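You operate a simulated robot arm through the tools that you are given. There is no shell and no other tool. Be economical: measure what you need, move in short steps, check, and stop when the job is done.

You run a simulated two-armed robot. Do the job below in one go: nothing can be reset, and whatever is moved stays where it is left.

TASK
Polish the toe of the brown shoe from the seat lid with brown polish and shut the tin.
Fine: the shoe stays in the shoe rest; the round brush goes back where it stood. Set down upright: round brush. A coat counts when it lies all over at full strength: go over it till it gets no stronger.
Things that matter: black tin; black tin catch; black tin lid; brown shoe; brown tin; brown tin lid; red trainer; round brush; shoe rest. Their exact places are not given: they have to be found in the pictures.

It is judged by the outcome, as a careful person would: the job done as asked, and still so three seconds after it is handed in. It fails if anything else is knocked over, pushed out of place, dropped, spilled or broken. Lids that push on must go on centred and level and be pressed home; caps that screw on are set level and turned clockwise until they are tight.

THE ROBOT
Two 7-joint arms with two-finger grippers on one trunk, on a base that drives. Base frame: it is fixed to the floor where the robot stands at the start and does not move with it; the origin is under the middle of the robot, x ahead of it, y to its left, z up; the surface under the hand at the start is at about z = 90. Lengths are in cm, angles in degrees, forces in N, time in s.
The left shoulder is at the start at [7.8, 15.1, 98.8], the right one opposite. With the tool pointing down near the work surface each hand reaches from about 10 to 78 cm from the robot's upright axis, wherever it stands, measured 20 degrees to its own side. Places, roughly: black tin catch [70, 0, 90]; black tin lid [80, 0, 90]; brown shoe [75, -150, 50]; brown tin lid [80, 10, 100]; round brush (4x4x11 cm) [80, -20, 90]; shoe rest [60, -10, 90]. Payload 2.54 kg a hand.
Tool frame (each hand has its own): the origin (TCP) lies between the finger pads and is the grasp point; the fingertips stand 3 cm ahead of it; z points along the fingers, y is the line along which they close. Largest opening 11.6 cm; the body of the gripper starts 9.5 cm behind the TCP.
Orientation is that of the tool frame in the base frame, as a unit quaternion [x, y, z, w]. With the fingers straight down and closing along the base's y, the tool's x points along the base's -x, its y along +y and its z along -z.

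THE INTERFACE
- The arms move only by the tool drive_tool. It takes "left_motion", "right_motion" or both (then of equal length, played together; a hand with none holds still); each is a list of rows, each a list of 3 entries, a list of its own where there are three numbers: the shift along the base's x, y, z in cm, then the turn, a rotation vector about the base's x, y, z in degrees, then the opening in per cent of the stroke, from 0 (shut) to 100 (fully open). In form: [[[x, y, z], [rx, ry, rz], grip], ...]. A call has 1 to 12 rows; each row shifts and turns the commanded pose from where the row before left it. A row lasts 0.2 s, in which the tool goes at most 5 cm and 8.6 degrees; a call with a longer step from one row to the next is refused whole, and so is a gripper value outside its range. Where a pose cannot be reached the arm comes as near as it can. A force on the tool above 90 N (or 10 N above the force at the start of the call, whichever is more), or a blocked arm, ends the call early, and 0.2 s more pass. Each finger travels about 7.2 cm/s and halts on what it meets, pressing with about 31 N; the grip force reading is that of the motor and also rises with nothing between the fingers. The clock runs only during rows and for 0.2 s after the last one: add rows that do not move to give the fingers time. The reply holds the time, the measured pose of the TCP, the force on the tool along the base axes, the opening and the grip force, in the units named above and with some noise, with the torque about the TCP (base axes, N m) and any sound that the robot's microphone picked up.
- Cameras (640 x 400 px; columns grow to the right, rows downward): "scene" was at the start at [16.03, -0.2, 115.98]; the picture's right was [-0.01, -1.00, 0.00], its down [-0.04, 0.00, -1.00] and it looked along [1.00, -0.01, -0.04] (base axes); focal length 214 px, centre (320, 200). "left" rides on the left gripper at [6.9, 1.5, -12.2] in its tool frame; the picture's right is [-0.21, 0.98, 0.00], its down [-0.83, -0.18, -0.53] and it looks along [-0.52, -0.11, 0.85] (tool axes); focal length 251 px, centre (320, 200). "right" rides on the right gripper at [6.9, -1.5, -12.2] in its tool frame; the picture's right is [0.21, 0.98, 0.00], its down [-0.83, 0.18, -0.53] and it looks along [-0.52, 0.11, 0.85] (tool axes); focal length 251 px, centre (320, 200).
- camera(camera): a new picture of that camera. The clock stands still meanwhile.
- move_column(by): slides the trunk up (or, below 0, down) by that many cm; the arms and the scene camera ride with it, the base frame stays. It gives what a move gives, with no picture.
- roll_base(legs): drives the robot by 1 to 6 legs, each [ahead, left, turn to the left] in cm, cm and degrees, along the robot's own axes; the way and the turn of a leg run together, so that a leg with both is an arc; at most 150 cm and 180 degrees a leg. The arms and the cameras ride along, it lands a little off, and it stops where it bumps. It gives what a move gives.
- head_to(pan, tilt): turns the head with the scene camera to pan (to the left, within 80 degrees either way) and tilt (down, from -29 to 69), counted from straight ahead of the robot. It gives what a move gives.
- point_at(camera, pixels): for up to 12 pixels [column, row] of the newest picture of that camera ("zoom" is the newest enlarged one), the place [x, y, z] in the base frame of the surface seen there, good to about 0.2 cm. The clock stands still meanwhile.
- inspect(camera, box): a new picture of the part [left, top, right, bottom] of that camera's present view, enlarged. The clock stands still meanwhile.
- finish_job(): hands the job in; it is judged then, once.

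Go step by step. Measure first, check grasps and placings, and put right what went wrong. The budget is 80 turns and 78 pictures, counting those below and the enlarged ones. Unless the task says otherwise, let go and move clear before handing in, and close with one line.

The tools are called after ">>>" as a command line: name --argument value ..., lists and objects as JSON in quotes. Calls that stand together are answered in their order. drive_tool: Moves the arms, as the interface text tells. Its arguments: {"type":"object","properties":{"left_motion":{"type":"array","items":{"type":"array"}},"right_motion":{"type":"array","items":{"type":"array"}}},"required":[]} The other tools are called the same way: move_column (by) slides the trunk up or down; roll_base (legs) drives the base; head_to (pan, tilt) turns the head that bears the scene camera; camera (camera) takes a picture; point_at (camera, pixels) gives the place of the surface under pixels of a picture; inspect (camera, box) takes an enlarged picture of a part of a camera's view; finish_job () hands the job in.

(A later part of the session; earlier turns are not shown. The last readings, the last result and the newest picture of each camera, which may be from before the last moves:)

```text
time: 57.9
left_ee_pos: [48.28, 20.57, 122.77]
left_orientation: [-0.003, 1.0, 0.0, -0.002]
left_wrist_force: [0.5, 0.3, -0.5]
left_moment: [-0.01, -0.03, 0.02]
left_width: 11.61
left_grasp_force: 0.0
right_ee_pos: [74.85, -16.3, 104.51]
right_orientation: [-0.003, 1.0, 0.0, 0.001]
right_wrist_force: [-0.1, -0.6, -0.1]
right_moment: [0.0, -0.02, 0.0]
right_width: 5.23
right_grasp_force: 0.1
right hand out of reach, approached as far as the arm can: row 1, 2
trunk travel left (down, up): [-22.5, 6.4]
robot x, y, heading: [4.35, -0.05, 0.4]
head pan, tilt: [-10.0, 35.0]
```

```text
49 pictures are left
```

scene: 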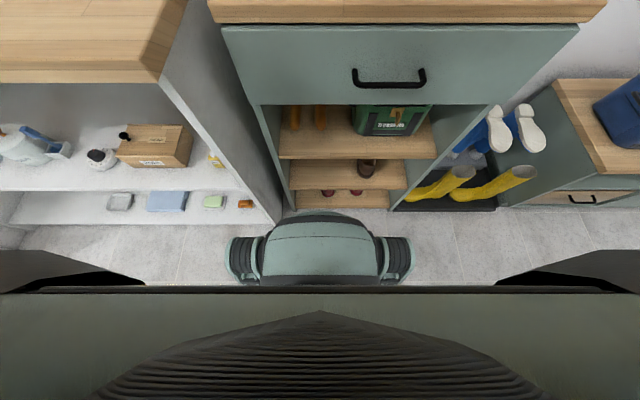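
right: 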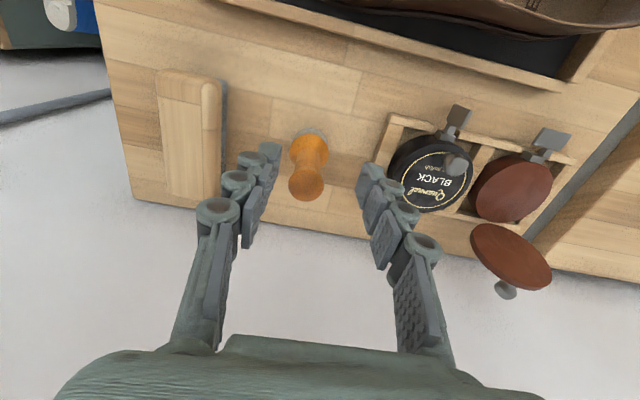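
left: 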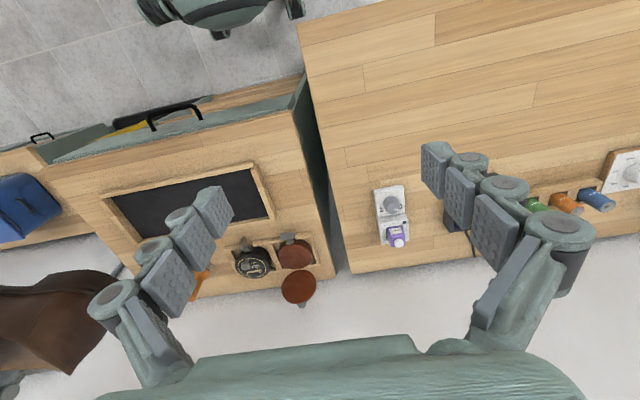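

Short of reach at this height; raising the trunk 6 cm brings the shoulder closer to wrist height.

>>> move_column --by 6.2

>>> drive_tool --right_motion '[[[0, 0, -2], [0, 0, 0], 45], [[0, 0, -1.5], [0, 0, 0], 45]]'

```text
time: 58.9
left_ee_pos: [48.39, 20.47, 129.02]
left_orientation: [-0.004, 1.0, 0.0, -0.002]
left_wrist_force: [-0.7, -0.8, 0.6]
left_moment: [-0.01, 0.03, 0.0]
left_width: 11.6
left_grasp_force: 0.1
right_ee_pos: [74.84, -16.36, 110.64]
right_orientation: [-0.003, 1.0, -0.001, 0.001]
right_wrist_force: [0.4, 0.7, -0.5]
right_moment: [0.01, 0.03, -0.02]
right_width: 5.22
right_grasp_force: 0.0
trunk travel left (down, up): [-28.7, 0.2]
robot x, y, heading: [4.69, -0.54, 0.1]
head pan, tilt: [-10.0, 35.0]
```

```text
time: 59.5
left_ee_pos: [48.44, 20.53, 128.89]
left_orientation: [-0.003, 1.0, 0.0, -0.002]
left_wrist_force: [0.4, 0.6, 0.1]
left_moment: [0.0, 0.01, -0.03]
left_width: 11.61
left_grasp_force: 0.0
right_ee_pos: [74.94, -16.34, 107.2]
right_orientation: [-0.003, 1.0, 0.0, 0.001]
right_wrist_force: [-0.2, 0.4, -0.6]
right_moment: [0.03, -0.03, 0.0]
right_width: 5.22
right_grasp_force: 0.1
trunk travel left (down, up): [-28.7, 0.2]
robot x, y, heading: [4.37, -0.16, 0.4]
head pan, tilt: [-10.0, 35.0]
```

Now shift the last 2.6 cm over the brush.

>>> drive_tool --right_motion '[[[1.3, -0.25, -1.5], [0, 0, 0], 45], [[1.3, -0.25, -1.2], [0, 0, 0], 45], [[0, 0, 0], [0, 0, 0], 45]]'

>>> camera --camera "right"

```text
time: 60.3
left_ee_pos: [48.29, 20.38, 129.03]
left_orientation: [-0.003, 1.0, 0.0, -0.002]
left_wrist_force: [0.7, -0.3, 0.0]
left_moment: [0.02, 0.03, 0.02]
left_width: 11.6
left_grasp_force: 0.1
right_ee_pos: [77.46, -16.83, 104.43]
right_orientation: [-0.002, 1.0, 0.0, 0.0]
right_wrist_force: [0.2, -0.2, -0.3]
right_moment: [-0.02, -0.03, 0.01]
right_width: 5.21
right_grasp_force: 0.1
trunk travel left (down, up): [-28.7, 0.2]
robot x, y, heading: [4.92, 0.2, 0.5]
head pan, tilt: [-10.0, 35.0]
```

```text
48 pictures are left
```

right: 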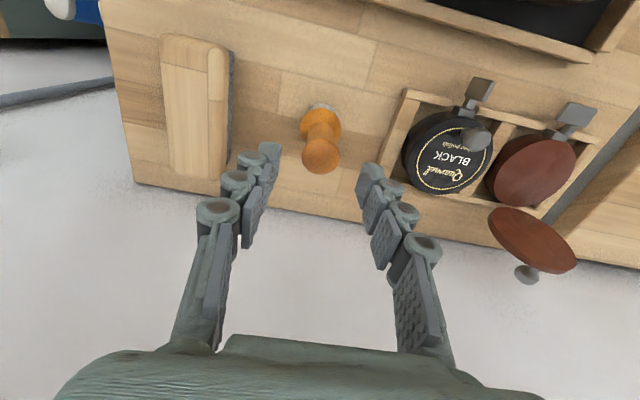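

Brush centred between fingers. Descend to 97.8 and close.

>>> drive_tool --right_motion '[[[0, 0, -3.3], [0, 0, 0], 45], [[0.1, 0, -3.3], [0, 0, 0], 45], [[0, 0, 0], [0, 0, 0], 30], [[0, 0, 0], [0, 0, 0], 15], [[0, 0, 0], [0, 0, 0], 5], [[0, 0, 0], [0, 0, 0], 5]]'

>>> camera --camera "right"

```text
time: 61.7
left_ee_pos: [48.38, 20.46, 129.01]
left_orientation: [-0.003, 1.0, 0.0, -0.002]
left_wrist_force: [-0.3, -0.5, 0.1]
left_moment: [0.02, 0.02, -0.01]
left_width: 11.62
left_grasp_force: 0.0
right_ee_pos: [77.63, -16.73, 97.9]
right_orientation: [-0.003, 1.0, 0.0, 0.001]
right_wrist_force: [-0.6, 0.3, -0.6]
right_moment: [-0.02, 0.03, 0.04]
right_width: 2.16
right_grasp_force: 31.3
trunk travel left (down, up): [-28.7, 0.2]
robot x, y, heading: [4.44, -0.23, 0.4]
head pan, tilt: [-10.0, 35.0]
```

```text
47 pictures are left
```

right: 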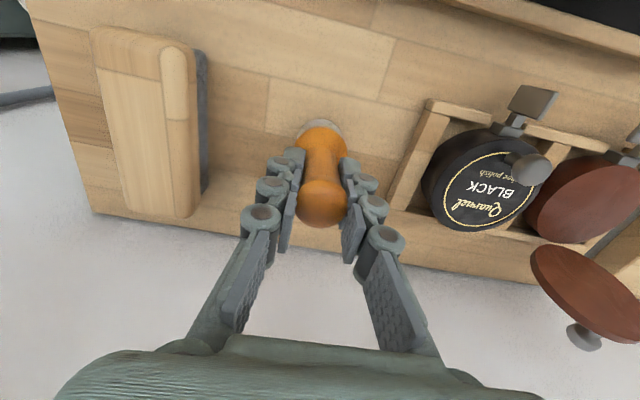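

Brush gripped (width 2.16). I lift it and carry it towards the brown tin, stopping to look.

>>> drive_tool --right_motion '[[[0, 0, 2], [0, 0, 0], 5], [[0, 0, 4], [0, 0, 0], 5], [[0, 0, 3], [0, 0, 0], 5], [[-0.5, 4.5, 0], [0, 0, 0], 5], [[-0.5, 4.5, 0], [0, 0, 0], 5], [[0, 4, 0], [0, 0, 0], 5]]'

>>> camera --camera "right"

>>> head_to --pan 10 --tilt 30

>>> inspect --camera "scene" --box '[270, 70, 430, 190]'

```text
time: 63.1
left_ee_pos: [48.31, 20.47, 129.06]
left_orientation: [-0.002, 1.0, 0.0, -0.002]
left_wrist_force: [0.2, -0.3, 0.4]
left_moment: [-0.02, 0.0, 0.0]
left_width: 11.6
left_grasp_force: 0.1
right_ee_pos: [74.89, -4.46, 106.02]
right_orientation: [-0.001, 1.0, 0.0, 0.0]
right_wrist_force: [0.1, 0.8, 0.0]
right_moment: [0.0, -0.03, -0.01]
right_width: 2.17
right_grasp_force: 31.2
right hand out of reach, approached as far as the arm can: row 3, 5, 6
trunk travel left (down, up): [-28.7, 0.2]
robot x, y, heading: [4.87, -0.16, 0.2]
head pan, tilt: [-10.0, 35.0]
```

```text
46 pictures are left
```

right: 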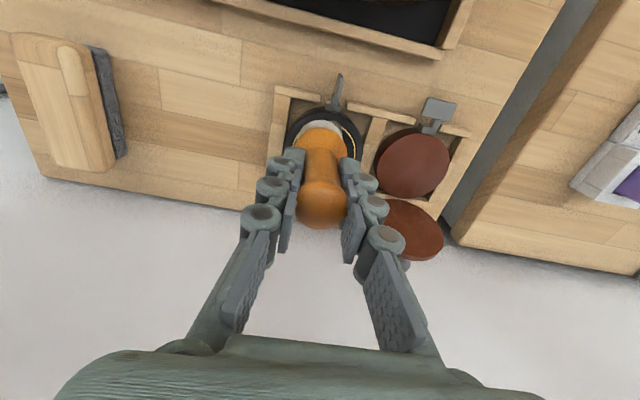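

```text
time: 64.0
left_ee_pos: [48.36, 20.43, 128.96]
left_orientation: [-0.004, 1.0, 0.001, -0.001]
left_wrist_force: [-0.7, -0.1, -0.5]
left_moment: [0.01, -0.02, 0.0]
left_width: 11.58
left_grasp_force: 0.1
right_ee_pos: [74.85, -4.64, 105.9]
right_orientation: [-0.003, 1.0, 0.0, 0.001]
right_wrist_force: [0.4, 0.2, 0.9]
right_moment: [0.01, -0.03, 0.0]
right_width: 2.18
right_grasp_force: 31.8
trunk travel left (down, up): [-28.7, 0.2]
robot x, y, heading: [4.46, 0.27, 0.4]
head pan, tilt: [10.0, 30.0]
```

```text
3.33 times, centred on (350, 130) of scene
```

zoom: 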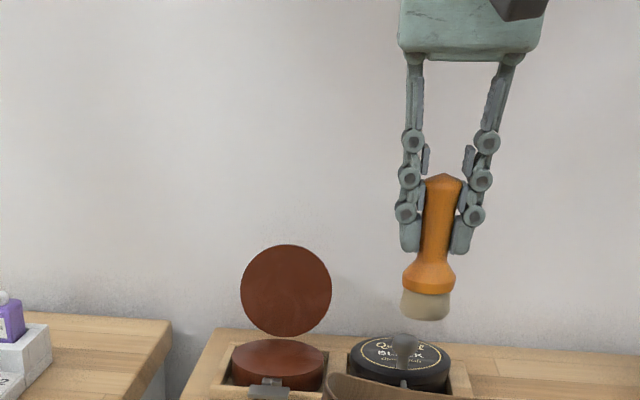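

I measure the polish disc (right image 413,163) precisely before dabbing.

>>> point_at --camera "right" --pixels '[[413, 163], [382, 160], [446, 160], [413, 132], [405, 195], [438, 112], [430, 128], [395, 165], [410, 225], [450, 185]]'

>>> point_at --camera "zoom" --pixels '[[278, 352], [237, 355], [320, 355], [270, 378], [268, 390], [286, 250], [286, 330], [243, 290], [331, 290], [425, 312]]'

```text
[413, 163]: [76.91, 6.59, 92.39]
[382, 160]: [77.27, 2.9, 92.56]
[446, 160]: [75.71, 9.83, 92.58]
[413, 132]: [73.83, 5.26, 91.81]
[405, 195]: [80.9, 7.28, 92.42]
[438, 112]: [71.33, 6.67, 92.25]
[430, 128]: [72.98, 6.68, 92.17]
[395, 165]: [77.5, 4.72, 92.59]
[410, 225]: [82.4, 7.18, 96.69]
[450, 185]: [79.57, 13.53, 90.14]
```

```text
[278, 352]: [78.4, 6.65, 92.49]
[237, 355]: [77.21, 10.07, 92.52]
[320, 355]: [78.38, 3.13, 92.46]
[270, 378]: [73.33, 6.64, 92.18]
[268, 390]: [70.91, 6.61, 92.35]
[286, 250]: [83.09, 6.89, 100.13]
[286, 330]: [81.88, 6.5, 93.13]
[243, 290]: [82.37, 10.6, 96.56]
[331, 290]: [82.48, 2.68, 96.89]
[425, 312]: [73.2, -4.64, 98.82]
```

Polish disc is centred (77.1,6.5), z=92.5. I move the brush above (75.8,5.7) and lower onto it.

>>> drive_tool --right_motion '[[[0, 4, -0.5], [0, 0, 0], 5], [[0.2, 4, -0.5], [0, 0, 0], 5], [[0.5, 2.3, -1], [0, 0, 0], 5], [[0.3, 0, -1], [0, 0, 0], 5], [[0, 0, -1], [0, 0, 0], 5]]'

>>> inspect --camera "scene" --box '[270, 70, 430, 190]'

```text
time: 65.2
left_ee_pos: [48.33, 20.55, 128.94]
left_orientation: [-0.004, 1.0, 0.0, -0.002]
left_wrist_force: [-0.1, 0.0, 0.5]
left_moment: [-0.01, -0.02, 0.02]
left_width: 11.6
left_grasp_force: 0.0
right_ee_pos: [73.44, 4.57, 101.22]
right_orientation: [-0.002, 1.0, 0.0, 0.0]
right_wrist_force: [-0.2, -0.8, -1.2]
right_moment: [0.01, 0.04, 0.0]
right_width: 2.15
right_grasp_force: 31.3
right hand out of reach, approached as far as the arm can: row 1, 2, 3
trunk travel left (down, up): [-28.7, 0.2]
robot x, y, heading: [4.51, 0.02, 0.1]
head pan, tilt: [10.0, 30.0]
```

```text
3.33 times, centred on (350, 130) of scene
```

zoom: 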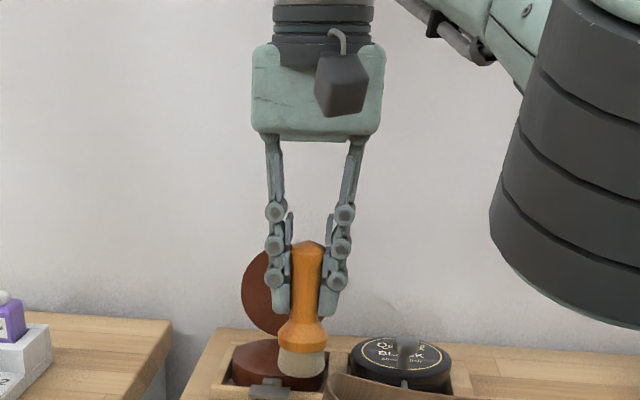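

Hovering at (73.4,4.6); shift further in now that it is lower, then press gently.

>>> drive_tool --right_motion '[[[1.2, 0.7, 0], [0, 0, 0], 5], [[1.2, 0.7, 0], [0, 0, 0], 5], [[0, 0, -0.4], [0, 0, 0], 5], [[0, 0, -0.3], [0, 0, 0], 5]]'

```text
time: 66.2
left_ee_pos: [48.31, 20.38, 128.98]
left_orientation: [-0.003, 1.0, 0.0, -0.001]
left_wrist_force: [-0.1, -0.1, -1.1]
left_moment: [-0.02, 0.0, 0.02]
left_width: 11.6
left_grasp_force: 0.1
right_ee_pos: [73.56, 4.71, 100.13]
right_orientation: [-0.002, 1.0, 0.001, 0.002]
right_wrist_force: [1.6, -0.3, 8.2]
right_moment: [0.03, -0.2, 0.01]
right_width: 2.18
right_grasp_force: 31.2
right hand out of reach, approached as far as the arm can: row 1, 2
trunk travel left (down, up): [-28.7, 0.2]
robot x, y, heading: [4.62, -0.24, 0.4]
head pan, tilt: [10.0, 30.0]
```

Contact but only near the tin's edge; the arm is at its reach limit across the body. I lift and strafe the base left.

>>> drive_tool --right_motion '[[[-0.5, -0.5, 2], [0, 0, 0], 5], [[-0.5, -0.5, 2], [0, 0, 0], 5]]'

>>> roll_base --legs '[[0, 9, 0]]'

>>> camera --camera "right"

```text
time: 66.8
left_ee_pos: [48.32, 20.58, 128.95]
left_orientation: [-0.004, 1.0, 0.0, -0.002]
left_wrist_force: [1.1, -0.5, 0.5]
left_moment: [-0.01, -0.02, 0.02]
left_width: 11.6
left_grasp_force: 0.1
right_ee_pos: [72.54, 3.66, 104.11]
right_orientation: [-0.003, 1.0, 0.001, 0.0]
right_wrist_force: [0.6, 0.1, -0.3]
right_moment: [0.03, 0.0, 0.02]
right_width: 2.18
right_grasp_force: 31.5
trunk travel left (down, up): [-28.7, 0.2]
robot x, y, heading: [4.69, -0.07, 0.1]
head pan, tilt: [10.0, 30.0]
```

```text
time: 68.3
left_ee_pos: [48.38, 29.53, 128.87]
left_orientation: [-0.005, 1.0, 0.0, -0.001]
left_wrist_force: [-0.2, 0.3, 0.0]
left_moment: [-0.03, -0.05, -0.01]
left_width: 11.61
left_grasp_force: 0.1
right_ee_pos: [72.51, 12.74, 104.03]
right_orientation: [-0.003, 1.0, -0.001, 0.001]
right_wrist_force: [0.0, 0.8, 0.1]
right_moment: [-0.03, 0.01, -0.03]
right_width: 2.15
right_grasp_force: 31.3
trunk travel left (down, up): [-28.7, 0.2]
robot x, y, heading: [4.48, 9.07, 0.5]
head pan, tilt: [10.0, 30.0]
```

```text
43 pictures are left
```

right: 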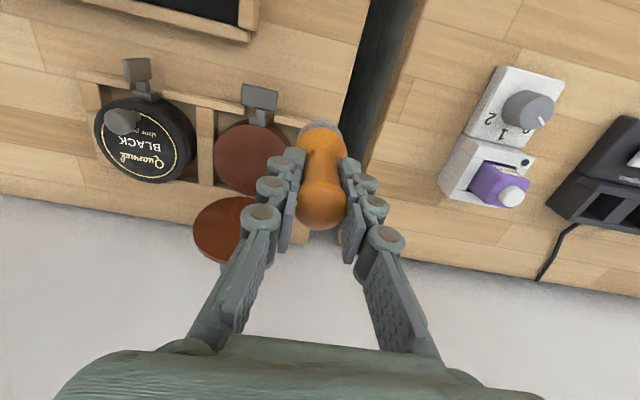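

Base moved freely. Now over the disc centre and down, with a small swirl.

>>> drive_tool --right_motion '[[[2, -3.1, -0.5], [0, 0, 0], 5], [[2, -3.1, -0.5], [0, 0, 0], 5], [[0, 0, -1.5], [0, 0, 0], 5], [[0, 0, -1], [0, 0, 0], 5], [[0, 0, -0.4], [0, 0, 0], 5]]'

```text
time: 69.5
left_ee_pos: [48.14, 29.46, 128.97]
left_orientation: [-0.004, 1.0, 0.0, -0.001]
left_wrist_force: [-0.5, -0.5, -0.8]
left_moment: [0.0, -0.01, -0.01]
left_width: 11.59
left_grasp_force: 0.0
right_ee_pos: [76.27, 6.22, 100.35]
right_orientation: [-0.003, 1.0, 0.0, 0.0]
right_wrist_force: [-0.3, -0.8, 6.7]
right_moment: [-0.06, 0.0, -0.03]
right_width: 2.17
right_grasp_force: 30.5
right hand out of reach, approached as far as the arm can: row 2, 3, 4
trunk travel left (down, up): [-28.7, 0.2]
robot x, y, heading: [4.46, 8.61, 0.3]
head pan, tilt: [10.0, 30.0]
```

Pressed on the polish at 6.7 N. Small swirl, then lift and view the bristles.

>>> drive_tool --right_motion '[[[0, 1, 0], [0, 0, 0], 5], [[-0.8, 0, 0], [0, 0, 0], 5], [[0, -2, 0], [0, 0, 0], 5], [[0.8, 0, 0], [0, 0, 0], 5], [[0, 1, 0], [0, 0, 0], 5], [[0, 0, 1.5], [0, 0, 0], 5], [[-0.5, 0, 2.5], [0, 0, 0], 5]]'

>>> inspect --camera "scene" --box '[300, 70, 460, 190]'

```text
time: 71.1
left_ee_pos: [48.24, 29.54, 128.92]
left_orientation: [-0.004, 1.0, 0.0, -0.001]
left_wrist_force: [0.3, 0.4, 0.4]
left_moment: [-0.04, -0.04, 0.0]
left_width: 11.61
left_grasp_force: 0.0
right_ee_pos: [75.17, 6.39, 104.06]
right_orientation: [-0.002, 1.0, 0.0, 0.001]
right_wrist_force: [0.1, 0.2, -0.6]
right_moment: [-0.01, -0.02, -0.01]
right_width: 2.16
right_grasp_force: 31.1
right hand out of reach, approached as far as the arm can: row 7
trunk travel left (down, up): [-28.7, 0.2]
robot x, y, heading: [4.38, 8.94, 0.2]
head pan, tilt: [10.0, 30.0]
```

```text
3.33 times, centred on (380, 130) of scene
```

zoom: 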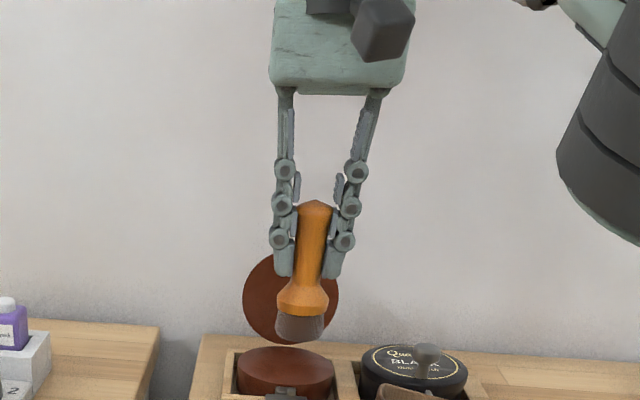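

Bristles have taken polish (darkened). I raise, back off and travel to above the toe.

>>> drive_tool --right_motion '[[[-3, 0, 2.5], [0, 0, 0], 5], [[-3, 0, 2.5], [0, 0, 0], 5], [[-2, -4, 1], [0, 0, 0], 5], [[-2, -4, 0], [0, 0, 0], 5], [[-1.5, -4.5, 0], [0, 0, 0], 5], [[-1.5, -4.5, 0], [0, 0, 0], 5], [[-1.5, -4.5, 0], [0, 0, 0], 5]]'

>>> head_to --pan -25 --tilt 35

>>> camera --camera "right"

>>> inspect --camera "scene" --box '[240, 100, 400, 200]'

```text
time: 72.7
left_ee_pos: [48.25, 29.38, 128.95]
left_orientation: [-0.004, 1.0, 0.001, -0.002]
left_wrist_force: [-0.5, -1.7, 0.4]
left_moment: [0.02, 0.0, -0.02]
left_width: 11.62
left_grasp_force: 0.0
right_ee_pos: [63.63, -14.4, 111.01]
right_orientation: [-0.002, 1.0, 0.001, 0.001]
right_wrist_force: [0.4, -0.2, -0.1]
right_moment: [0.04, -0.04, -0.02]
right_width: 2.19
right_grasp_force: 30.8
right hand out of reach, approached as far as the arm can: row 1, 2
trunk travel left (down, up): [-28.7, 0.2]
robot x, y, heading: [4.65, 8.61, 0.4]
head pan, tilt: [10.0, 30.0]
```

```text
time: 73.7
left_ee_pos: [48.28, 29.5, 129.03]
left_orientation: [-0.004, 1.0, 0.0, -0.002]
left_wrist_force: [0.3, 0.5, 0.2]
left_moment: [-0.03, 0.01, -0.01]
left_width: 11.61
left_grasp_force: 0.0
right_ee_pos: [63.69, -14.16, 110.99]
right_orientation: [-0.003, 1.0, 0.001, 0.001]
right_wrist_force: [-0.4, -0.5, -0.8]
right_moment: [0.01, -0.03, -0.01]
right_width: 2.18
right_grasp_force: 31.1
trunk travel left (down, up): [-28.7, 0.2]
robot x, y, heading: [4.26, 9.03, 0.4]
head pan, tilt: [-25.0, 35.0]
```

```text
41 pictures are left
```

right: 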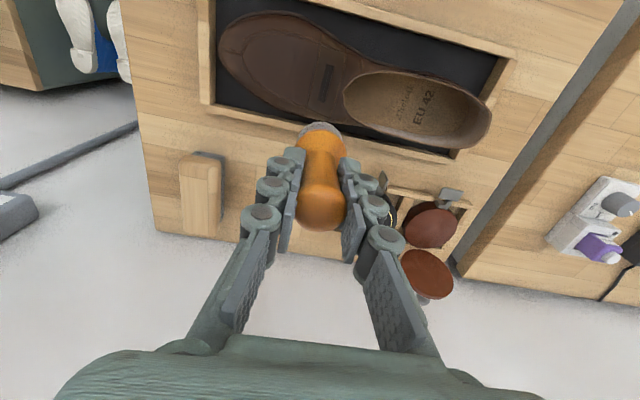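

```text
4.00 times, centred on (320, 150) of scene
```

zoom: 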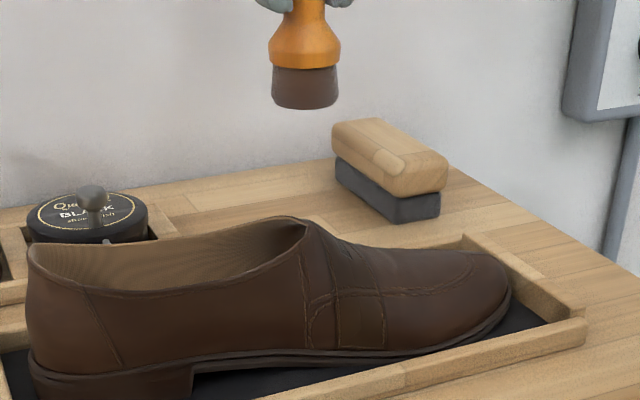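

Bristles are clearly brown. I measure the toe surface.

>>> point_at --camera "right" --pixels '[[220, 45], [235, 30], [235, 60], [250, 80], [255, 45], [265, 20], [275, 90], [280, 55], [285, 25], [300, 85], [300, 40], [325, 80]]'

>>> point_at --camera "zoom" --pixels '[[500, 290], [490, 260], [470, 275], [440, 265], [440, 295], [400, 285], [420, 255], [380, 255], [350, 250], [430, 320], [380, 310], [480, 310]]'

```text
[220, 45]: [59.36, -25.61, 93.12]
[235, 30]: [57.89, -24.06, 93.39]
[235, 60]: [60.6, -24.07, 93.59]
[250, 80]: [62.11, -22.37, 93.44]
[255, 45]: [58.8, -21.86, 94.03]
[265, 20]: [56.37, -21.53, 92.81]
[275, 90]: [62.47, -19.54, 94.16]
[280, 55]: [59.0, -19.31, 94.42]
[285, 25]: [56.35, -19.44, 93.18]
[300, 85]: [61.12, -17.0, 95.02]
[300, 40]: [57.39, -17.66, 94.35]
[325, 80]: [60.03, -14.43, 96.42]
```

```text
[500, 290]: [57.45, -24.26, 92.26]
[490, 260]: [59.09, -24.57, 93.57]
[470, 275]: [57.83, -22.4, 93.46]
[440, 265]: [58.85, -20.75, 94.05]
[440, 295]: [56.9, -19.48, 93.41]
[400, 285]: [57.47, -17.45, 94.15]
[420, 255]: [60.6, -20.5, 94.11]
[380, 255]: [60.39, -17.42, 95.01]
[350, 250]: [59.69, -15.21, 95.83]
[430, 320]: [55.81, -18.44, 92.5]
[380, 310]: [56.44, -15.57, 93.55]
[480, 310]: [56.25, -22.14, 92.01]
```

Toe crown z: 95 at y=−17.4, 94.1 at −20.5, 93.6 at −24. I touch the crown at (59.3,−20.5) first.

>>> drive_tool --right_motion '[[[-2.2, -3.1, -2], [0, 0, 0], 5], [[-2.2, -3.1, -2], [0, 0, 0], 5], [[0, 0, -3], [0, 0, 0], 5], [[0, 0, -1.7], [0, 0, 0], 5], [[0, 0, -0.5], [0, 0, 0], 5]]'

>>> inspect --camera "scene" --box '[240, 100, 400, 200]'

```text
time: 74.9
left_ee_pos: [48.13, 29.42, 129.09]
left_orientation: [-0.004, 1.0, 0.0, -0.001]
left_wrist_force: [0.2, -0.4, -0.3]
left_moment: [-0.04, -0.01, -0.01]
left_width: 11.61
left_grasp_force: 0.1
right_ee_pos: [59.35, -20.56, 102.15]
right_orientation: [-0.002, 1.0, 0.001, 0.004]
right_wrist_force: [0.0, -2.8, 18.0]
right_moment: [0.01, -0.11, 0.0]
right_width: 2.19
right_grasp_force: 31.3
trunk travel left (down, up): [-28.7, 0.2]
robot x, y, heading: [4.27, 8.71, 0.5]
head pan, tilt: [-25.0, 35.0]
```

```text
4.00 times, centred on (320, 150) of scene
```

zoom: 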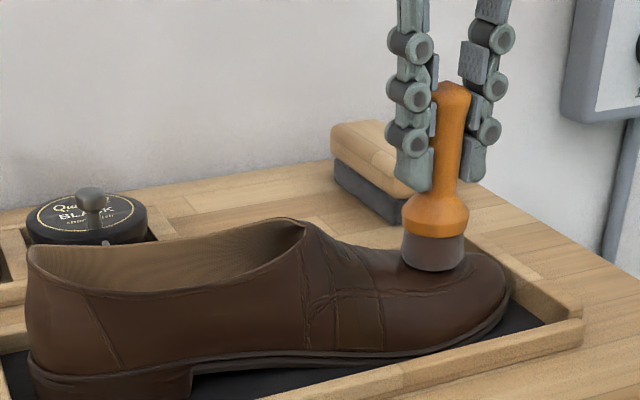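

Good contact (18 N). I stroke over the crown and right side, a bit lighter.

>>> drive_tool --right_motion '[[[0, -1.5, -0.1], [0, 0, 0], 5], [[0, -1.5, -0.25], [0, 0, 0], 5], [[0, -1, -0.15], [0, 0, 0], 5], [[1.8, 1, 0.05], [0, 0, 0], 5], [[0, 1.5, 0.25], [0, 0, 0], 5], [[0, 1.5, 0.3], [0, 0, 0], 5], [[0, 1.5, 0.45], [0, 0, 0], 5], [[0, 1.5, 0.55], [0, 0, 0], 5], [[-1.8, 0, 0.15], [0, 0, 0], 5], [[0, -1.5, -0.6], [0, 0, 0], 5], [[-1.8, 0, -0.1], [0, 0, 0], 5], [[0, -1.5, -0.4], [0, 0, 0], 5]]'

>>> inspect --camera "scene" --box '[240, 100, 400, 200]'

```text
time: 77.5
left_ee_pos: [48.24, 29.54, 128.91]
left_orientation: [-0.003, 1.0, 0.001, -0.001]
left_wrist_force: [-0.4, -1.6, -0.8]
left_moment: [0.02, -0.01, 0.01]
left_width: 11.61
left_grasp_force: 0.0
right_ee_pos: [57.5, -20.5, 102.08]
right_orientation: [-0.003, 1.0, 0.001, 0.0]
right_wrist_force: [0.4, -1.1, -1.1]
right_moment: [0.01, -0.01, -0.04]
right_width: 2.17
right_grasp_force: 31.2
trunk travel left (down, up): [-28.7, 0.2]
robot x, y, heading: [4.52, 8.63, 0.3]
head pan, tilt: [-25.0, 35.0]
```

```text
4.00 times, centred on (320, 150) of scene
```

zoom: 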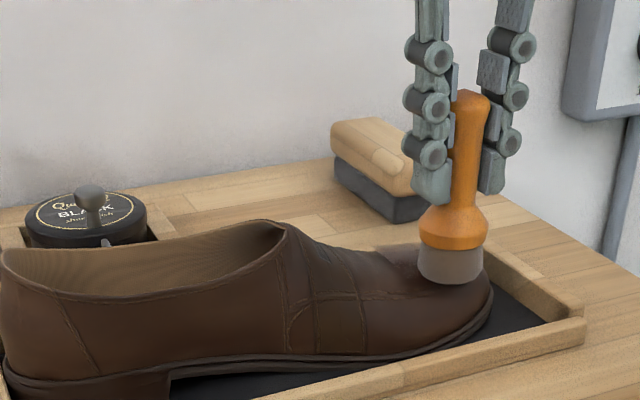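

The shoe slid toward its heel wall, a darker patch is visible, and the bristles are paler. I lift and look at the toe.

>>> drive_tool --right_motion '[[[1, 2, 3], [0, 0, 0], 5], [[2, 3, 3], [0, 0, 0], 5]]'

>>> inspect --camera "right" --box '[180, 0, 500, 180]'

>>> inspect --camera "scene" --box '[230, 120, 390, 220]'

```text
time: 78.1
left_ee_pos: [48.35, 29.56, 128.95]
left_orientation: [-0.004, 1.0, 0.0, -0.002]
left_wrist_force: [0.2, 0.5, -0.3]
left_moment: [-0.05, 0.02, -0.01]
left_width: 11.59
left_grasp_force: 0.1
right_ee_pos: [60.4, -15.41, 107.97]
right_orientation: [-0.003, 1.0, 0.0, 0.0]
right_wrist_force: [-0.3, 0.5, -0.3]
right_moment: [-0.01, 0.01, -0.01]
right_width: 2.17
right_grasp_force: 30.6
trunk travel left (down, up): [-28.7, 0.2]
robot x, y, heading: [4.69, 8.86, 0.4]
head pan, tilt: [-25.0, 35.0]
```

```text
2.00 times, centred on (340, 90) of right
```

zoom: 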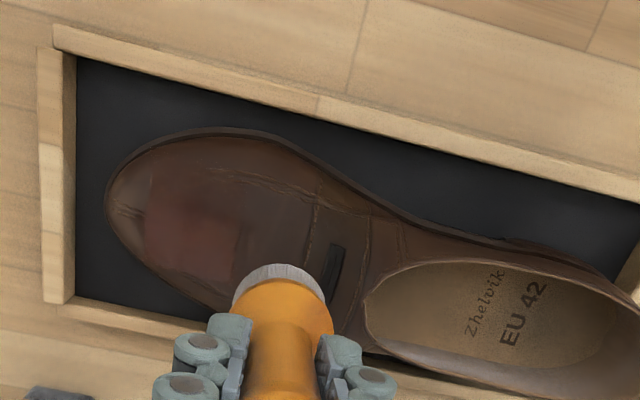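

```text
4.00 times, centred on (310, 170) of scene
```

zoom: 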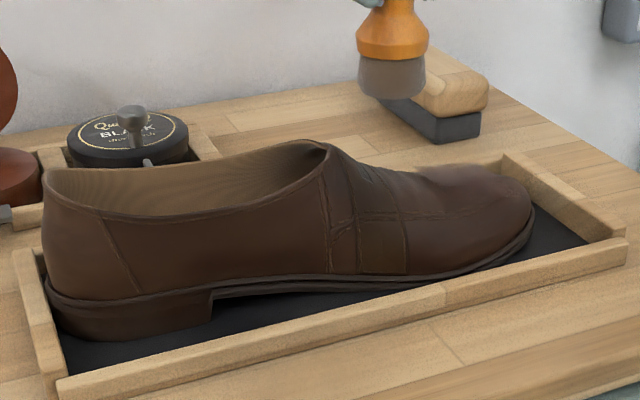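

The patch at zoom (190,240) has taken a reddish coat, partial coverage. I reload the brush at the tin.

>>> drive_tool --right_motion '[[[2, 3.7, -0.3], [0, 0, 0], 5], [[2, 3.7, -0.3], [0, 0, 0], 5], [[2, 3.7, -0.5], [0, 0, 0], 5], [[2, 3.7, -0.5], [0, 0, 0], 5], [[2.4, 3.7, -0.7], [0, 0, 0], 5], [[2.5, 3.3, -1.5], [0, 0, 0], 5], [[2.2, 0, -1.5], [0, 0, 0], 5]]'

```text
time: 79.7
left_ee_pos: [48.3, 29.48, 129.0]
left_orientation: [-0.003, 1.0, -0.001, -0.001]
left_wrist_force: [0.2, 0.4, -0.4]
left_moment: [-0.05, -0.02, -0.01]
left_width: 11.58
left_grasp_force: 0.0
right_ee_pos: [75.53, 6.33, 102.67]
right_orientation: [-0.003, 1.0, 0.0, 0.001]
right_wrist_force: [-0.4, 0.9, -0.3]
right_moment: [0.0, -0.02, 0.02]
right_width: 2.19
right_grasp_force: 31.0
trunk travel left (down, up): [-28.7, 0.2]
robot x, y, heading: [4.63, 9.01, 0.2]
head pan, tilt: [-25.0, 35.0]
```

Press, swirl longer, lift and return above the toe.

>>> drive_tool --right_motion '[[[0.8, 0, -1.5], [0, 0, 0], 5], [[0, 0, -1.1], [0, 0, 0], 5], [[0, 1, 0], [0, 0, 0], 5], [[-0.8, 0, 0], [0, 0, 0], 5], [[0, -2, 0], [0, 0, 0], 5], [[0.8, 0, 0], [0, 0, 0], 5], [[0, 1, 0], [0, 0, 0], 5], [[0, 0, 0], [0, 0, 0], 5], [[0, 0, 2], [0, 0, 0], 5], [[-2, 0, 3], [0, 0, 0], 5], [[-2.5, -2, 2], [0, 0, 0], 5], [[-2.5, -4, 0], [0, 0, 0], 5]]'

>>> drive_tool --right_motion '[[[-2, -4, 0.5], [0, 0, 0], 5], [[-1, -4, 0.5], [0, 0, 0], 5], [[0, -3, 0], [0, 0, 0], 5]]'

>>> camera --camera "right"

```text
time: 82.3
left_ee_pos: [48.25, 29.19, 129.19]
left_orientation: [-0.004, 1.0, 0.0, -0.002]
left_wrist_force: [0.6, -1.0, 1.0]
left_moment: [0.01, -0.01, 0.0]
left_width: 11.57
left_grasp_force: 0.0
right_ee_pos: [69.32, -0.2, 107.26]
right_orientation: [-0.001, 1.0, 0.0, 0.001]
right_wrist_force: [0.0, -0.8, -0.3]
right_moment: [-0.01, 0.02, -0.03]
right_width: 2.17
right_grasp_force: 31.0
right hand out of reach, approached as far as the arm can: row 1
trunk travel left (down, up): [-28.7, 0.2]
robot x, y, heading: [4.76, 9.07, 0.0]
head pan, tilt: [-25.0, 35.0]
```

```text
time: 83.1
left_ee_pos: [48.33, 29.5, 129.03]
left_orientation: [-0.004, 1.0, 0.001, -0.002]
left_wrist_force: [-0.1, -1.2, 0.8]
left_moment: [0.03, 0.0, 0.0]
left_width: 11.58
left_grasp_force: 0.1
right_ee_pos: [66.09, -11.04, 108.2]
right_orientation: [-0.002, 1.0, 0.001, 0.001]
right_wrist_force: [0.1, 0.1, -0.9]
right_moment: [0.02, -0.01, 0.01]
right_width: 2.15
right_grasp_force: 31.4
trunk travel left (down, up): [-28.7, 0.2]
robot x, y, heading: [4.09, 8.58, 0.5]
head pan, tilt: [-25.0, 35.0]
```

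```text
35 pictures are left
```

right: 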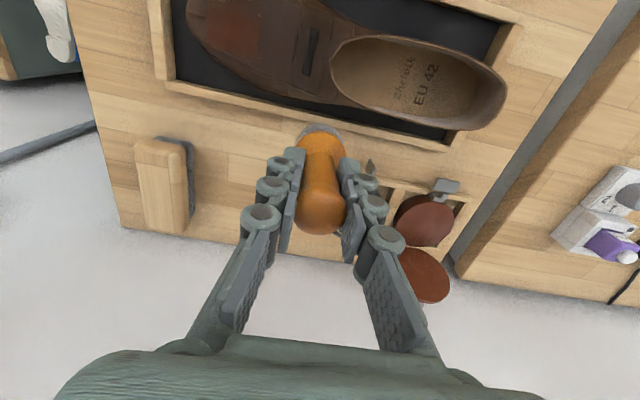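

The reddish coat is at (235,35). I measure the shifted toe.

>>> inspect --camera "right" --box '[160, 0, 340, 110]'

```text
3.56 times, centred on (250, 55) of right
```

zoom: 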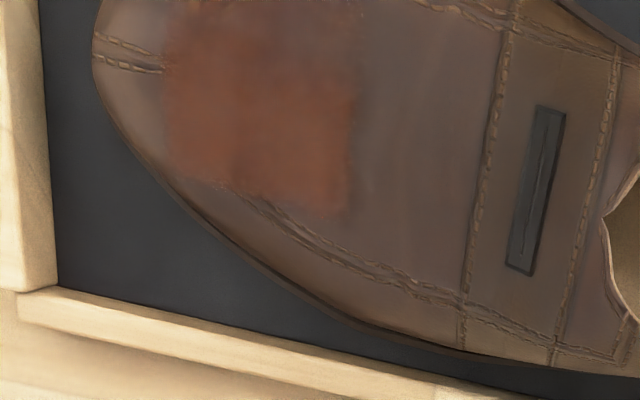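

The coat has straight edges (zoom x 165–355, bottom ~200), so the toe patch is a rectangle, fading towards the top (near side). I locate its corners.

>>> point_at --camera "zoom" --pixels '[[168, 178], [345, 212], [167, 90], [355, 90], [170, 20], [358, 15], [260, 120], [260, 30], [95, 40], [260, 195], [310, 60]]'

>>> inspect --camera "scene" --box '[260, 120, 380, 195]'

```text
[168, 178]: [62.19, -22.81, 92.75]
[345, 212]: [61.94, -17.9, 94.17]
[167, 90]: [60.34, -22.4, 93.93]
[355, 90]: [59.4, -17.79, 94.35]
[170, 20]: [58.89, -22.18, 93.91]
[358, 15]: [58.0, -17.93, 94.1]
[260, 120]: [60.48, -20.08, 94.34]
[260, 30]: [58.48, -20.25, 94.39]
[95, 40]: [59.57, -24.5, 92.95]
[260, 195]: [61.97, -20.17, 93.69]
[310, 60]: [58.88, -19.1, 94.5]
```

```text
5.33 times, centred on (320, 158) of scene
```

zoom: 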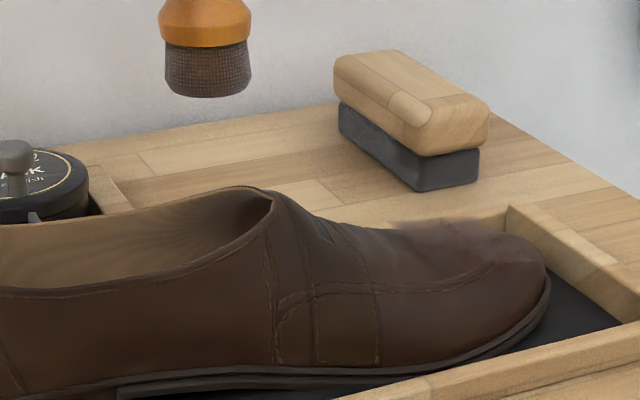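

Patch is y −22.6…−17.9, x ~57.3…62.1. I stroke within it, emphasising the near side first.

>>> drive_tool --right_motion '[[[-2.03, -2.3, -1.05], [0, 0, 0], 5], [[-2.03, -2.3, -1.05], [0, 0, 0], 5], [[-2.03, -2.3, -1.05], [0, 0, 0], 5], [[-2.01, -2.3, -1.05], [0, 0, 0], 5], [[0, 0, -2.3], [0, 0, 0], 5], [[0, -2, -0.4], [0, 0, 0], 5], [[1.6, 0, 0.05], [0, 0, 0], 5], [[0, 2, 0.4], [0, 0, 0], 5], [[0, 2, 0.45], [0, 0, 0], 5], [[-1.6, 0, -0.05], [0, 0, 0], 5], [[0, -2, -0.45], [0, 0, 0], 5], [[0, -2, -0.4], [0, 0, 0], 5]]'

>>> drive_tool --right_motion '[[[1.6, 0, 0.05], [0, 0, 0], 5], [[0, 2, 0.4], [0, 0, 0], 5], [[0, 2, 0.45], [0, 0, 0], 5], [[1.7, 0, 0], [0, 0, 0], 5], [[0, -2, -0.5], [0, 0, 0], 5], [[0, -2, -0.4], [0, 0, 0], 5], [[-3.5, 0, 0], [0, 0, 0], 5], [[0, 2, 0.4], [0, 0, 0], 5], [[0, 2, 0.45], [0, 0, 0], 5], [[0, 0, 3], [0, 0, 0], 5], [[3, 3, 3], [0, 0, 0], 5], [[4, 2, 1], [0, 0, 0], 5]]'

>>> inspect --camera "right" --box '[160, 0, 340, 110]'

```text
time: 85.7
left_ee_pos: [48.28, 29.46, 128.95]
left_orientation: [-0.004, 1.0, 0.001, -0.002]
left_wrist_force: [-0.3, 0.4, -0.5]
left_moment: [-0.03, -0.02, 0.0]
left_width: 11.6
left_grasp_force: 0.1
right_ee_pos: [57.91, -22.03, 101.22]
right_orientation: [-0.003, 1.0, 0.001, 0.0]
right_wrist_force: [-0.2, -0.4, -0.3]
right_moment: [0.03, -0.01, -0.01]
right_width: 2.25
right_grasp_force: 31.3
trunk travel left (down, up): [-28.7, 0.2]
robot x, y, heading: [4.6, 8.9, 0.5]
head pan, tilt: [-25.0, 35.0]
```

```text
refused: row 11 steps farther than a row can; nothing moved
```

```text
3.56 times, centred on (250, 55) of right
```

zoom: 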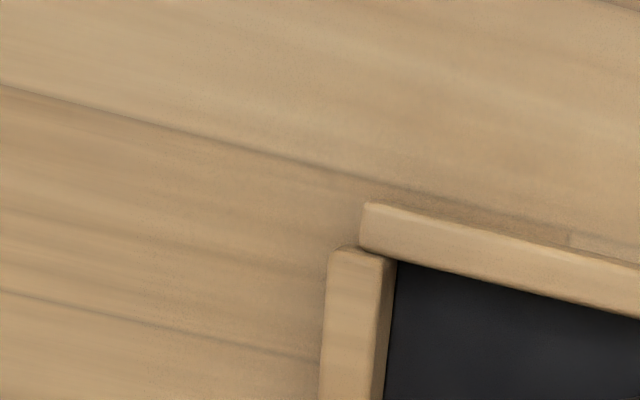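

No force at the end of the strokes, so I check what it looks like.

>>> inspect --camera "scene" --box '[230, 110, 390, 210]'

```text
4.00 times, centred on (310, 160) of scene
```

zoom: 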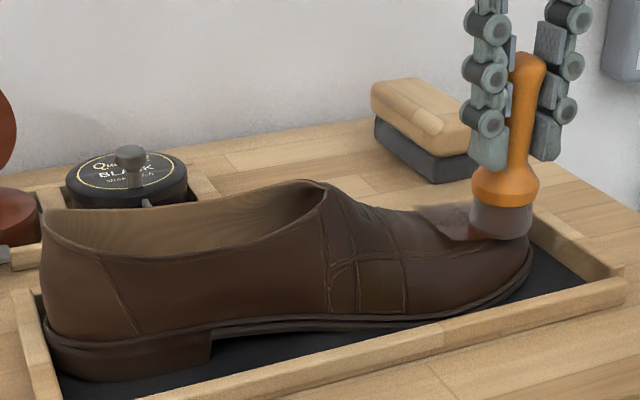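

The brush may have slid up a little in the grip. I probe down on the patch centre for contact.

>>> drive_tool --right_motion '[[[1.6, 1.8, 0.3], [0, 0, 0], 2], [[0, 0, 0], [0, 0, 0], 2]]'

>>> drive_tool --right_motion '[[[0, 0, -0.3], [0, 0, 0], 2]]'

>>> drive_tool --right_motion '[[[0, 0, -0.3], [0, 0, 0], 2]]'

```text
time: 86.3
left_ee_pos: [48.28, 29.52, 128.91]
left_orientation: [-0.003, 1.0, 0.0, -0.002]
left_wrist_force: [-0.7, 0.4, 0.1]
left_moment: [0.02, -0.03, 0.02]
left_width: 11.58
left_grasp_force: 0.1
right_ee_pos: [59.71, -20.29, 101.69]
right_orientation: [-0.003, 1.0, 0.001, 0.0]
right_wrist_force: [-0.5, -0.4, -1.1]
right_moment: [0.01, 0.02, 0.01]
right_width: 2.25
right_grasp_force: 30.8
trunk travel left (down, up): [-28.7, 0.2]
robot x, y, heading: [4.48, 8.8, 0.2]
head pan, tilt: [-25.0, 35.0]
```

```text
time: 86.7
left_ee_pos: [48.25, 29.6, 129.0]
left_orientation: [-0.004, 1.0, 0.0, 0.0]
left_wrist_force: [0.3, 1.1, 0.3]
left_moment: [0.03, 0.01, 0.0]
left_width: 11.61
left_grasp_force: 0.1
right_ee_pos: [59.58, -20.34, 101.59]
right_orientation: [-0.002, 1.0, 0.0, 0.004]
right_wrist_force: [2.7, -1.0, 11.8]
right_moment: [0.08, -0.23, -0.03]
right_width: 2.22
right_grasp_force: 31.3
trunk travel left (down, up): [-28.7, 0.2]
robot x, y, heading: [4.64, 9.04, 0.1]
head pan, tilt: [-25.0, 35.0]
```

```text
time: 87.1
left_ee_pos: [48.08, 29.57, 129.24]
left_orientation: [-0.004, 1.0, 0.0, -0.001]
left_wrist_force: [-0.1, 0.6, 0.1]
left_moment: [0.02, -0.01, 0.0]
left_width: 11.6
left_grasp_force: 0.0
right_ee_pos: [59.46, -20.37, 101.28]
right_orientation: [-0.002, 1.0, 0.001, 0.004]
right_wrist_force: [2.1, -6.6, 26.6]
right_moment: [0.05, -0.29, -0.07]
right_width: 2.29
right_grasp_force: 31.1
trunk travel left (down, up): [-28.7, 0.2]
robot x, y, heading: [4.53, 8.62, 0.0]
head pan, tilt: [-25.0, 35.0]
```

Contact is at z≈101.5 now (brush slid slightly at 26 N). I stroke with lighter pressure.

>>> drive_tool --right_motion '[[[0, 0, 0.25], [0, 0, 0], 2], [[0, -1.8, -0.1], [0, 0, 0], 2], [[-1.5, 0, -0.1], [0, 0, 0], 2], [[0, 1.8, 0.1], [0, 0, 0], 2]]'

>>> drive_tool --right_motion '[[[0, 1.8, 0.3], [0, 0, 0], 2], [[1.5, 0, 0.1], [0, 0, 0], 2]]'

>>> drive_tool --right_motion '[[[1.6, 0, -0.1], [0, 0, 0], 2], [[0, -1.8, -0.3], [0, 0, 0], 2], [[0, -1.8, -0.15], [0, 0, 0], 2]]'

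>>> inspect --camera "scene" --box '[260, 120, 380, 195]'

```text
time: 88.1
left_ee_pos: [48.17, 29.42, 129.06]
left_orientation: [-0.004, 1.0, 0.0, -0.001]
left_wrist_force: [0.3, 0.3, -0.5]
left_moment: [-0.03, -0.01, -0.05]
left_width: 11.56
left_grasp_force: 0.0
right_ee_pos: [57.9, -20.49, 101.08]
right_orientation: [-0.001, 1.0, 0.0, -0.002]
right_wrist_force: [-4.0, -8.0, 6.7]
right_moment: [-0.48, 0.14, -0.1]
right_width: 2.27
right_grasp_force: 31.4
trunk travel left (down, up): [-28.7, 0.2]
robot x, y, heading: [4.95, 8.64, 0.2]
head pan, tilt: [-25.0, 35.0]
```

```text
time: 88.7
left_ee_pos: [48.08, 29.28, 129.12]
left_orientation: [-0.004, 1.0, 0.001, 0.001]
left_wrist_force: [-0.4, -0.5, 0.1]
left_moment: [-0.01, 0.0, 0.01]
left_width: 11.63
left_grasp_force: 0.1
right_ee_pos: [59.3, -18.67, 101.72]
right_orientation: [-0.002, 1.0, -0.001, 0.0]
right_wrist_force: [-10.1, -15.8, 12.4]
right_moment: [-0.86, 0.6, 0.04]
right_width: 2.18
right_grasp_force: 31.2
trunk travel left (down, up): [-28.7, 0.2]
robot x, y, heading: [4.45, 9.18, 0.2]
head pan, tilt: [-25.0, 35.0]
```

```text
time: 89.5
left_ee_pos: [48.36, 29.54, 129.05]
left_orientation: [-0.005, 1.0, 0.0, -0.002]
left_wrist_force: [0.7, 0.2, -0.1]
left_moment: [0.0, -0.01, 0.0]
left_width: 11.62
left_grasp_force: 0.1
right_ee_pos: [61.21, -22.16, 100.95]
right_orientation: [-0.004, 1.0, 0.002, 0.001]
right_wrist_force: [-0.3, -0.4, -0.8]
right_moment: [0.02, -0.01, -0.02]
right_width: 2.18
right_grasp_force: 31.0
trunk travel left (down, up): [-28.7, 0.2]
robot x, y, heading: [4.8, 8.98, 0.4]
head pan, tilt: [-25.0, 35.0]
```

```text
5.33 times, centred on (320, 158) of scene
```

zoom: 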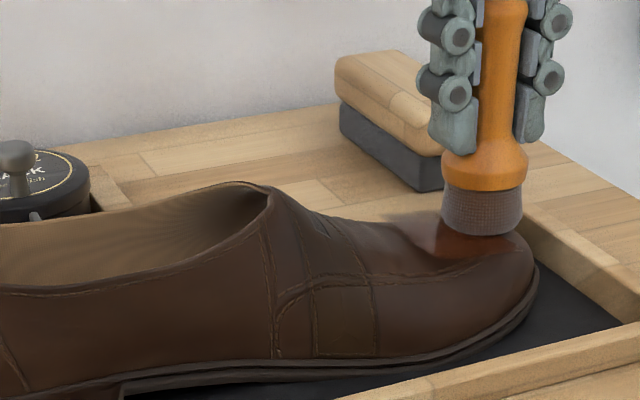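

Coat is clearly visible now. I lift away and inspect coverage from above.

>>> drive_tool --right_motion '[[[0, 0, 3], [0, 0, 0], 2], [[1.5, 3, 3], [0, 0, 0], 2], [[2, 4, 1], [0, 0, 0], 2], [[1, 4, 0], [0, 0, 0], 2]]'

>>> inspect --camera "right" --box '[160, 0, 340, 110]'

```text
time: 90.5
left_ee_pos: [48.38, 29.64, 128.93]
left_orientation: [-0.005, 1.0, 0.001, -0.002]
left_wrist_force: [0.3, 0.5, -0.6]
left_moment: [0.02, 0.01, 0.01]
left_width: 11.62
left_grasp_force: 0.1
right_ee_pos: [65.87, -11.12, 108.01]
right_orientation: [-0.003, 1.0, 0.0, 0.0]
right_wrist_force: [0.5, -0.1, -0.3]
right_moment: [-0.03, -0.02, 0.02]
right_width: 2.16
right_grasp_force: 31.0
trunk travel left (down, up): [-28.7, 0.2]
robot x, y, heading: [4.37, 8.93, 0.3]
head pan, tilt: [-25.0, 35.0]
```

```text
3.56 times, centred on (250, 55) of right
```

zoom: 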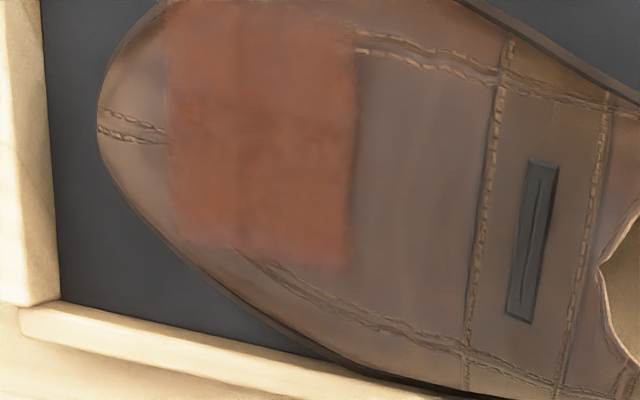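

Nearly uniform rectangle; I need to see its top edge, so I shift the hand back a bit.

>>> drive_tool --right_motion '[[[-3, 0, 2], [0, 0, 0], 2], [[-2, 3, 2], [0, 0, 0], 2]]'

>>> inspect --camera "right" --box '[140, 0, 320, 120]'

```text
time: 91.1
left_ee_pos: [48.22, 29.61, 128.98]
left_orientation: [-0.004, 1.0, 0.0, -0.002]
left_wrist_force: [0.0, -0.3, -0.8]
left_moment: [-0.06, 0.02, 0.01]
left_width: 11.6
left_grasp_force: 0.0
right_ee_pos: [60.8, -8.05, 112.03]
right_orientation: [-0.002, 1.0, -0.001, 0.0]
right_wrist_force: [0.1, 1.2, -0.7]
right_moment: [-0.01, -0.01, -0.02]
right_width: 2.17
right_grasp_force: 31.0
trunk travel left (down, up): [-28.7, 0.2]
robot x, y, heading: [4.62, 8.96, 0.3]
head pan, tilt: [-25.0, 35.0]
```

```text
3.33 times, centred on (230, 60) of right
```

zoom: 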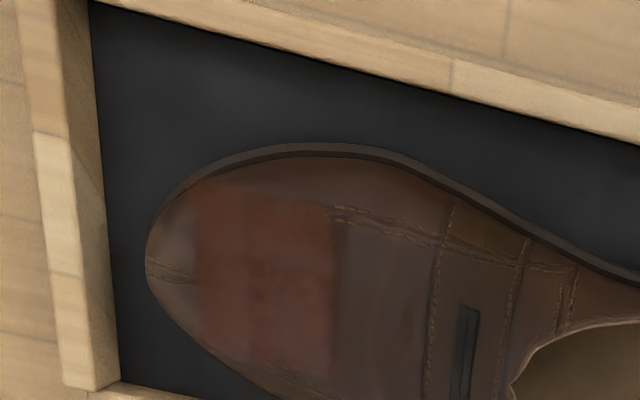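

Coverage fills the rectangle but is slightly mottled. I measure its corners, then reload for another full pass.

>>> point_at --camera "zoom" --pixels '[[205, 195], [330, 210], [203, 335], [328, 365], [267, 275], [265, 210], [265, 350], [148, 260], [300, 148], [330, 280], [205, 270]]'

>>> drive_tool --right_motion '[[[2, 2.3, -1.2], [0, 0, 0], 2], [[2, 2.3, -1.2], [0, 0, 0], 2], [[2, 2.3, -1.2], [0, 0, 0], 2], [[2, 2.3, -1.2], [0, 0, 0], 2], [[2.3, 2.3, -1], [0, 0, 0], 2], [[2.3, 2.3, -1.2], [0, 0, 0], 2], [[2.4, 0.6, -2], [0, 0, 0], 2]]'

```text
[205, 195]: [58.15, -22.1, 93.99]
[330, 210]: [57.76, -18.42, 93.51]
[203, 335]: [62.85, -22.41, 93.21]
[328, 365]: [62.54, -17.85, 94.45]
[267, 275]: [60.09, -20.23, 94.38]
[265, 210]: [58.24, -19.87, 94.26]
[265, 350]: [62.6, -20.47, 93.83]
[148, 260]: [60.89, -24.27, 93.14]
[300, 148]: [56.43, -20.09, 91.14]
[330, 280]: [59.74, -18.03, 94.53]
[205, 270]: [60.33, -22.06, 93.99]
```

```text
time: 92.7
left_ee_pos: [48.43, 29.58, 128.9]
left_orientation: [-0.005, 1.0, 0.001, -0.002]
left_wrist_force: [-0.8, 1.6, -0.5]
left_moment: [-0.02, 0.01, 0.0]
left_width: 11.6
left_grasp_force: 0.2
right_ee_pos: [75.56, 6.12, 102.98]
right_orientation: [-0.003, 1.0, 0.0, 0.001]
right_wrist_force: [0.3, 0.4, 0.3]
right_moment: [-0.01, -0.01, -0.01]
right_width: 2.19
right_grasp_force: 30.8
trunk travel left (down, up): [-28.7, 0.2]
robot x, y, heading: [4.92, 8.54, 0.5]
head pan, tilt: [-25.0, 35.0]
```

Load again: press to ~99.6.

>>> drive_tool --right_motion '[[[0.8, 0.2, -1.5], [0, 0, 0], 2], [[0, 0, -1.3], [0, 0, 0], 2], [[0, 0, -0.5], [0, 0, 0], 2]]'

>>> drive_tool --right_motion '[[[0, 1, 0], [0, 0, 0], 2], [[-0.8, 0, 0], [0, 0, 0], 2], [[0, -2, 0], [0, 0, 0], 2], [[0.8, 0, 0], [0, 0, 0], 2], [[0, 1, 0], [0, 0, 0], 2], [[0, 0, 2.4], [0, 0, 0], 2], [[-2, 0, 3.5], [0, 0, 0], 2], [[-2.5, -3, 2], [0, 0, 0], 2], [[-2.5, -4, 0], [0, 0, 0], 2], [[-2, -4, 0], [0, 0, 0], 2], [[-2, -4, 0], [0, 0, 0], 2], [[-1, -3, 0], [0, 0, 0], 2]]'

```text
time: 93.5
left_ee_pos: [48.36, 29.61, 128.97]
left_orientation: [-0.004, 1.0, 0.0, -0.002]
left_wrist_force: [0.2, 0.4, 0.0]
left_moment: [0.02, -0.03, 0.02]
left_width: 11.62
left_grasp_force: 0.1
right_ee_pos: [76.39, 6.34, 99.5]
right_orientation: [-0.002, 1.0, 0.0, -0.001]
right_wrist_force: [0.1, -0.4, -0.7]
right_moment: [0.0, -0.01, -0.02]
right_width: 2.16
right_grasp_force: 30.9
right hand out of reach, approached as far as the arm can: row 1, 2
trunk travel left (down, up): [-28.7, 0.2]
robot x, y, heading: [3.93, 9.09, 0.1]
head pan, tilt: [-25.0, 35.0]
```

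```text
time: 96.1
left_ee_pos: [48.23, 29.41, 128.87]
left_orientation: [-0.004, 1.0, 0.001, -0.003]
left_wrist_force: [0.3, -0.2, -0.1]
left_moment: [-0.01, 0.01, 0.0]
left_width: 11.61
left_grasp_force: 0.0
right_ee_pos: [74.76, -1.94, 109.65]
right_orientation: [-0.003, 1.0, 0.001, 0.001]
right_wrist_force: [-0.5, -0.5, -0.6]
right_moment: [-0.01, -0.01, -0.03]
right_width: 2.18
right_grasp_force: 31.4
right hand out of reach, approached as far as the arm can: row 6, 7, 8, 9, 10, 11, 12
trunk travel left (down, up): [-28.7, 0.2]
robot x, y, heading: [4.74, 8.81, 0.2]
head pan, tilt: [-25.0, 35.0]
```

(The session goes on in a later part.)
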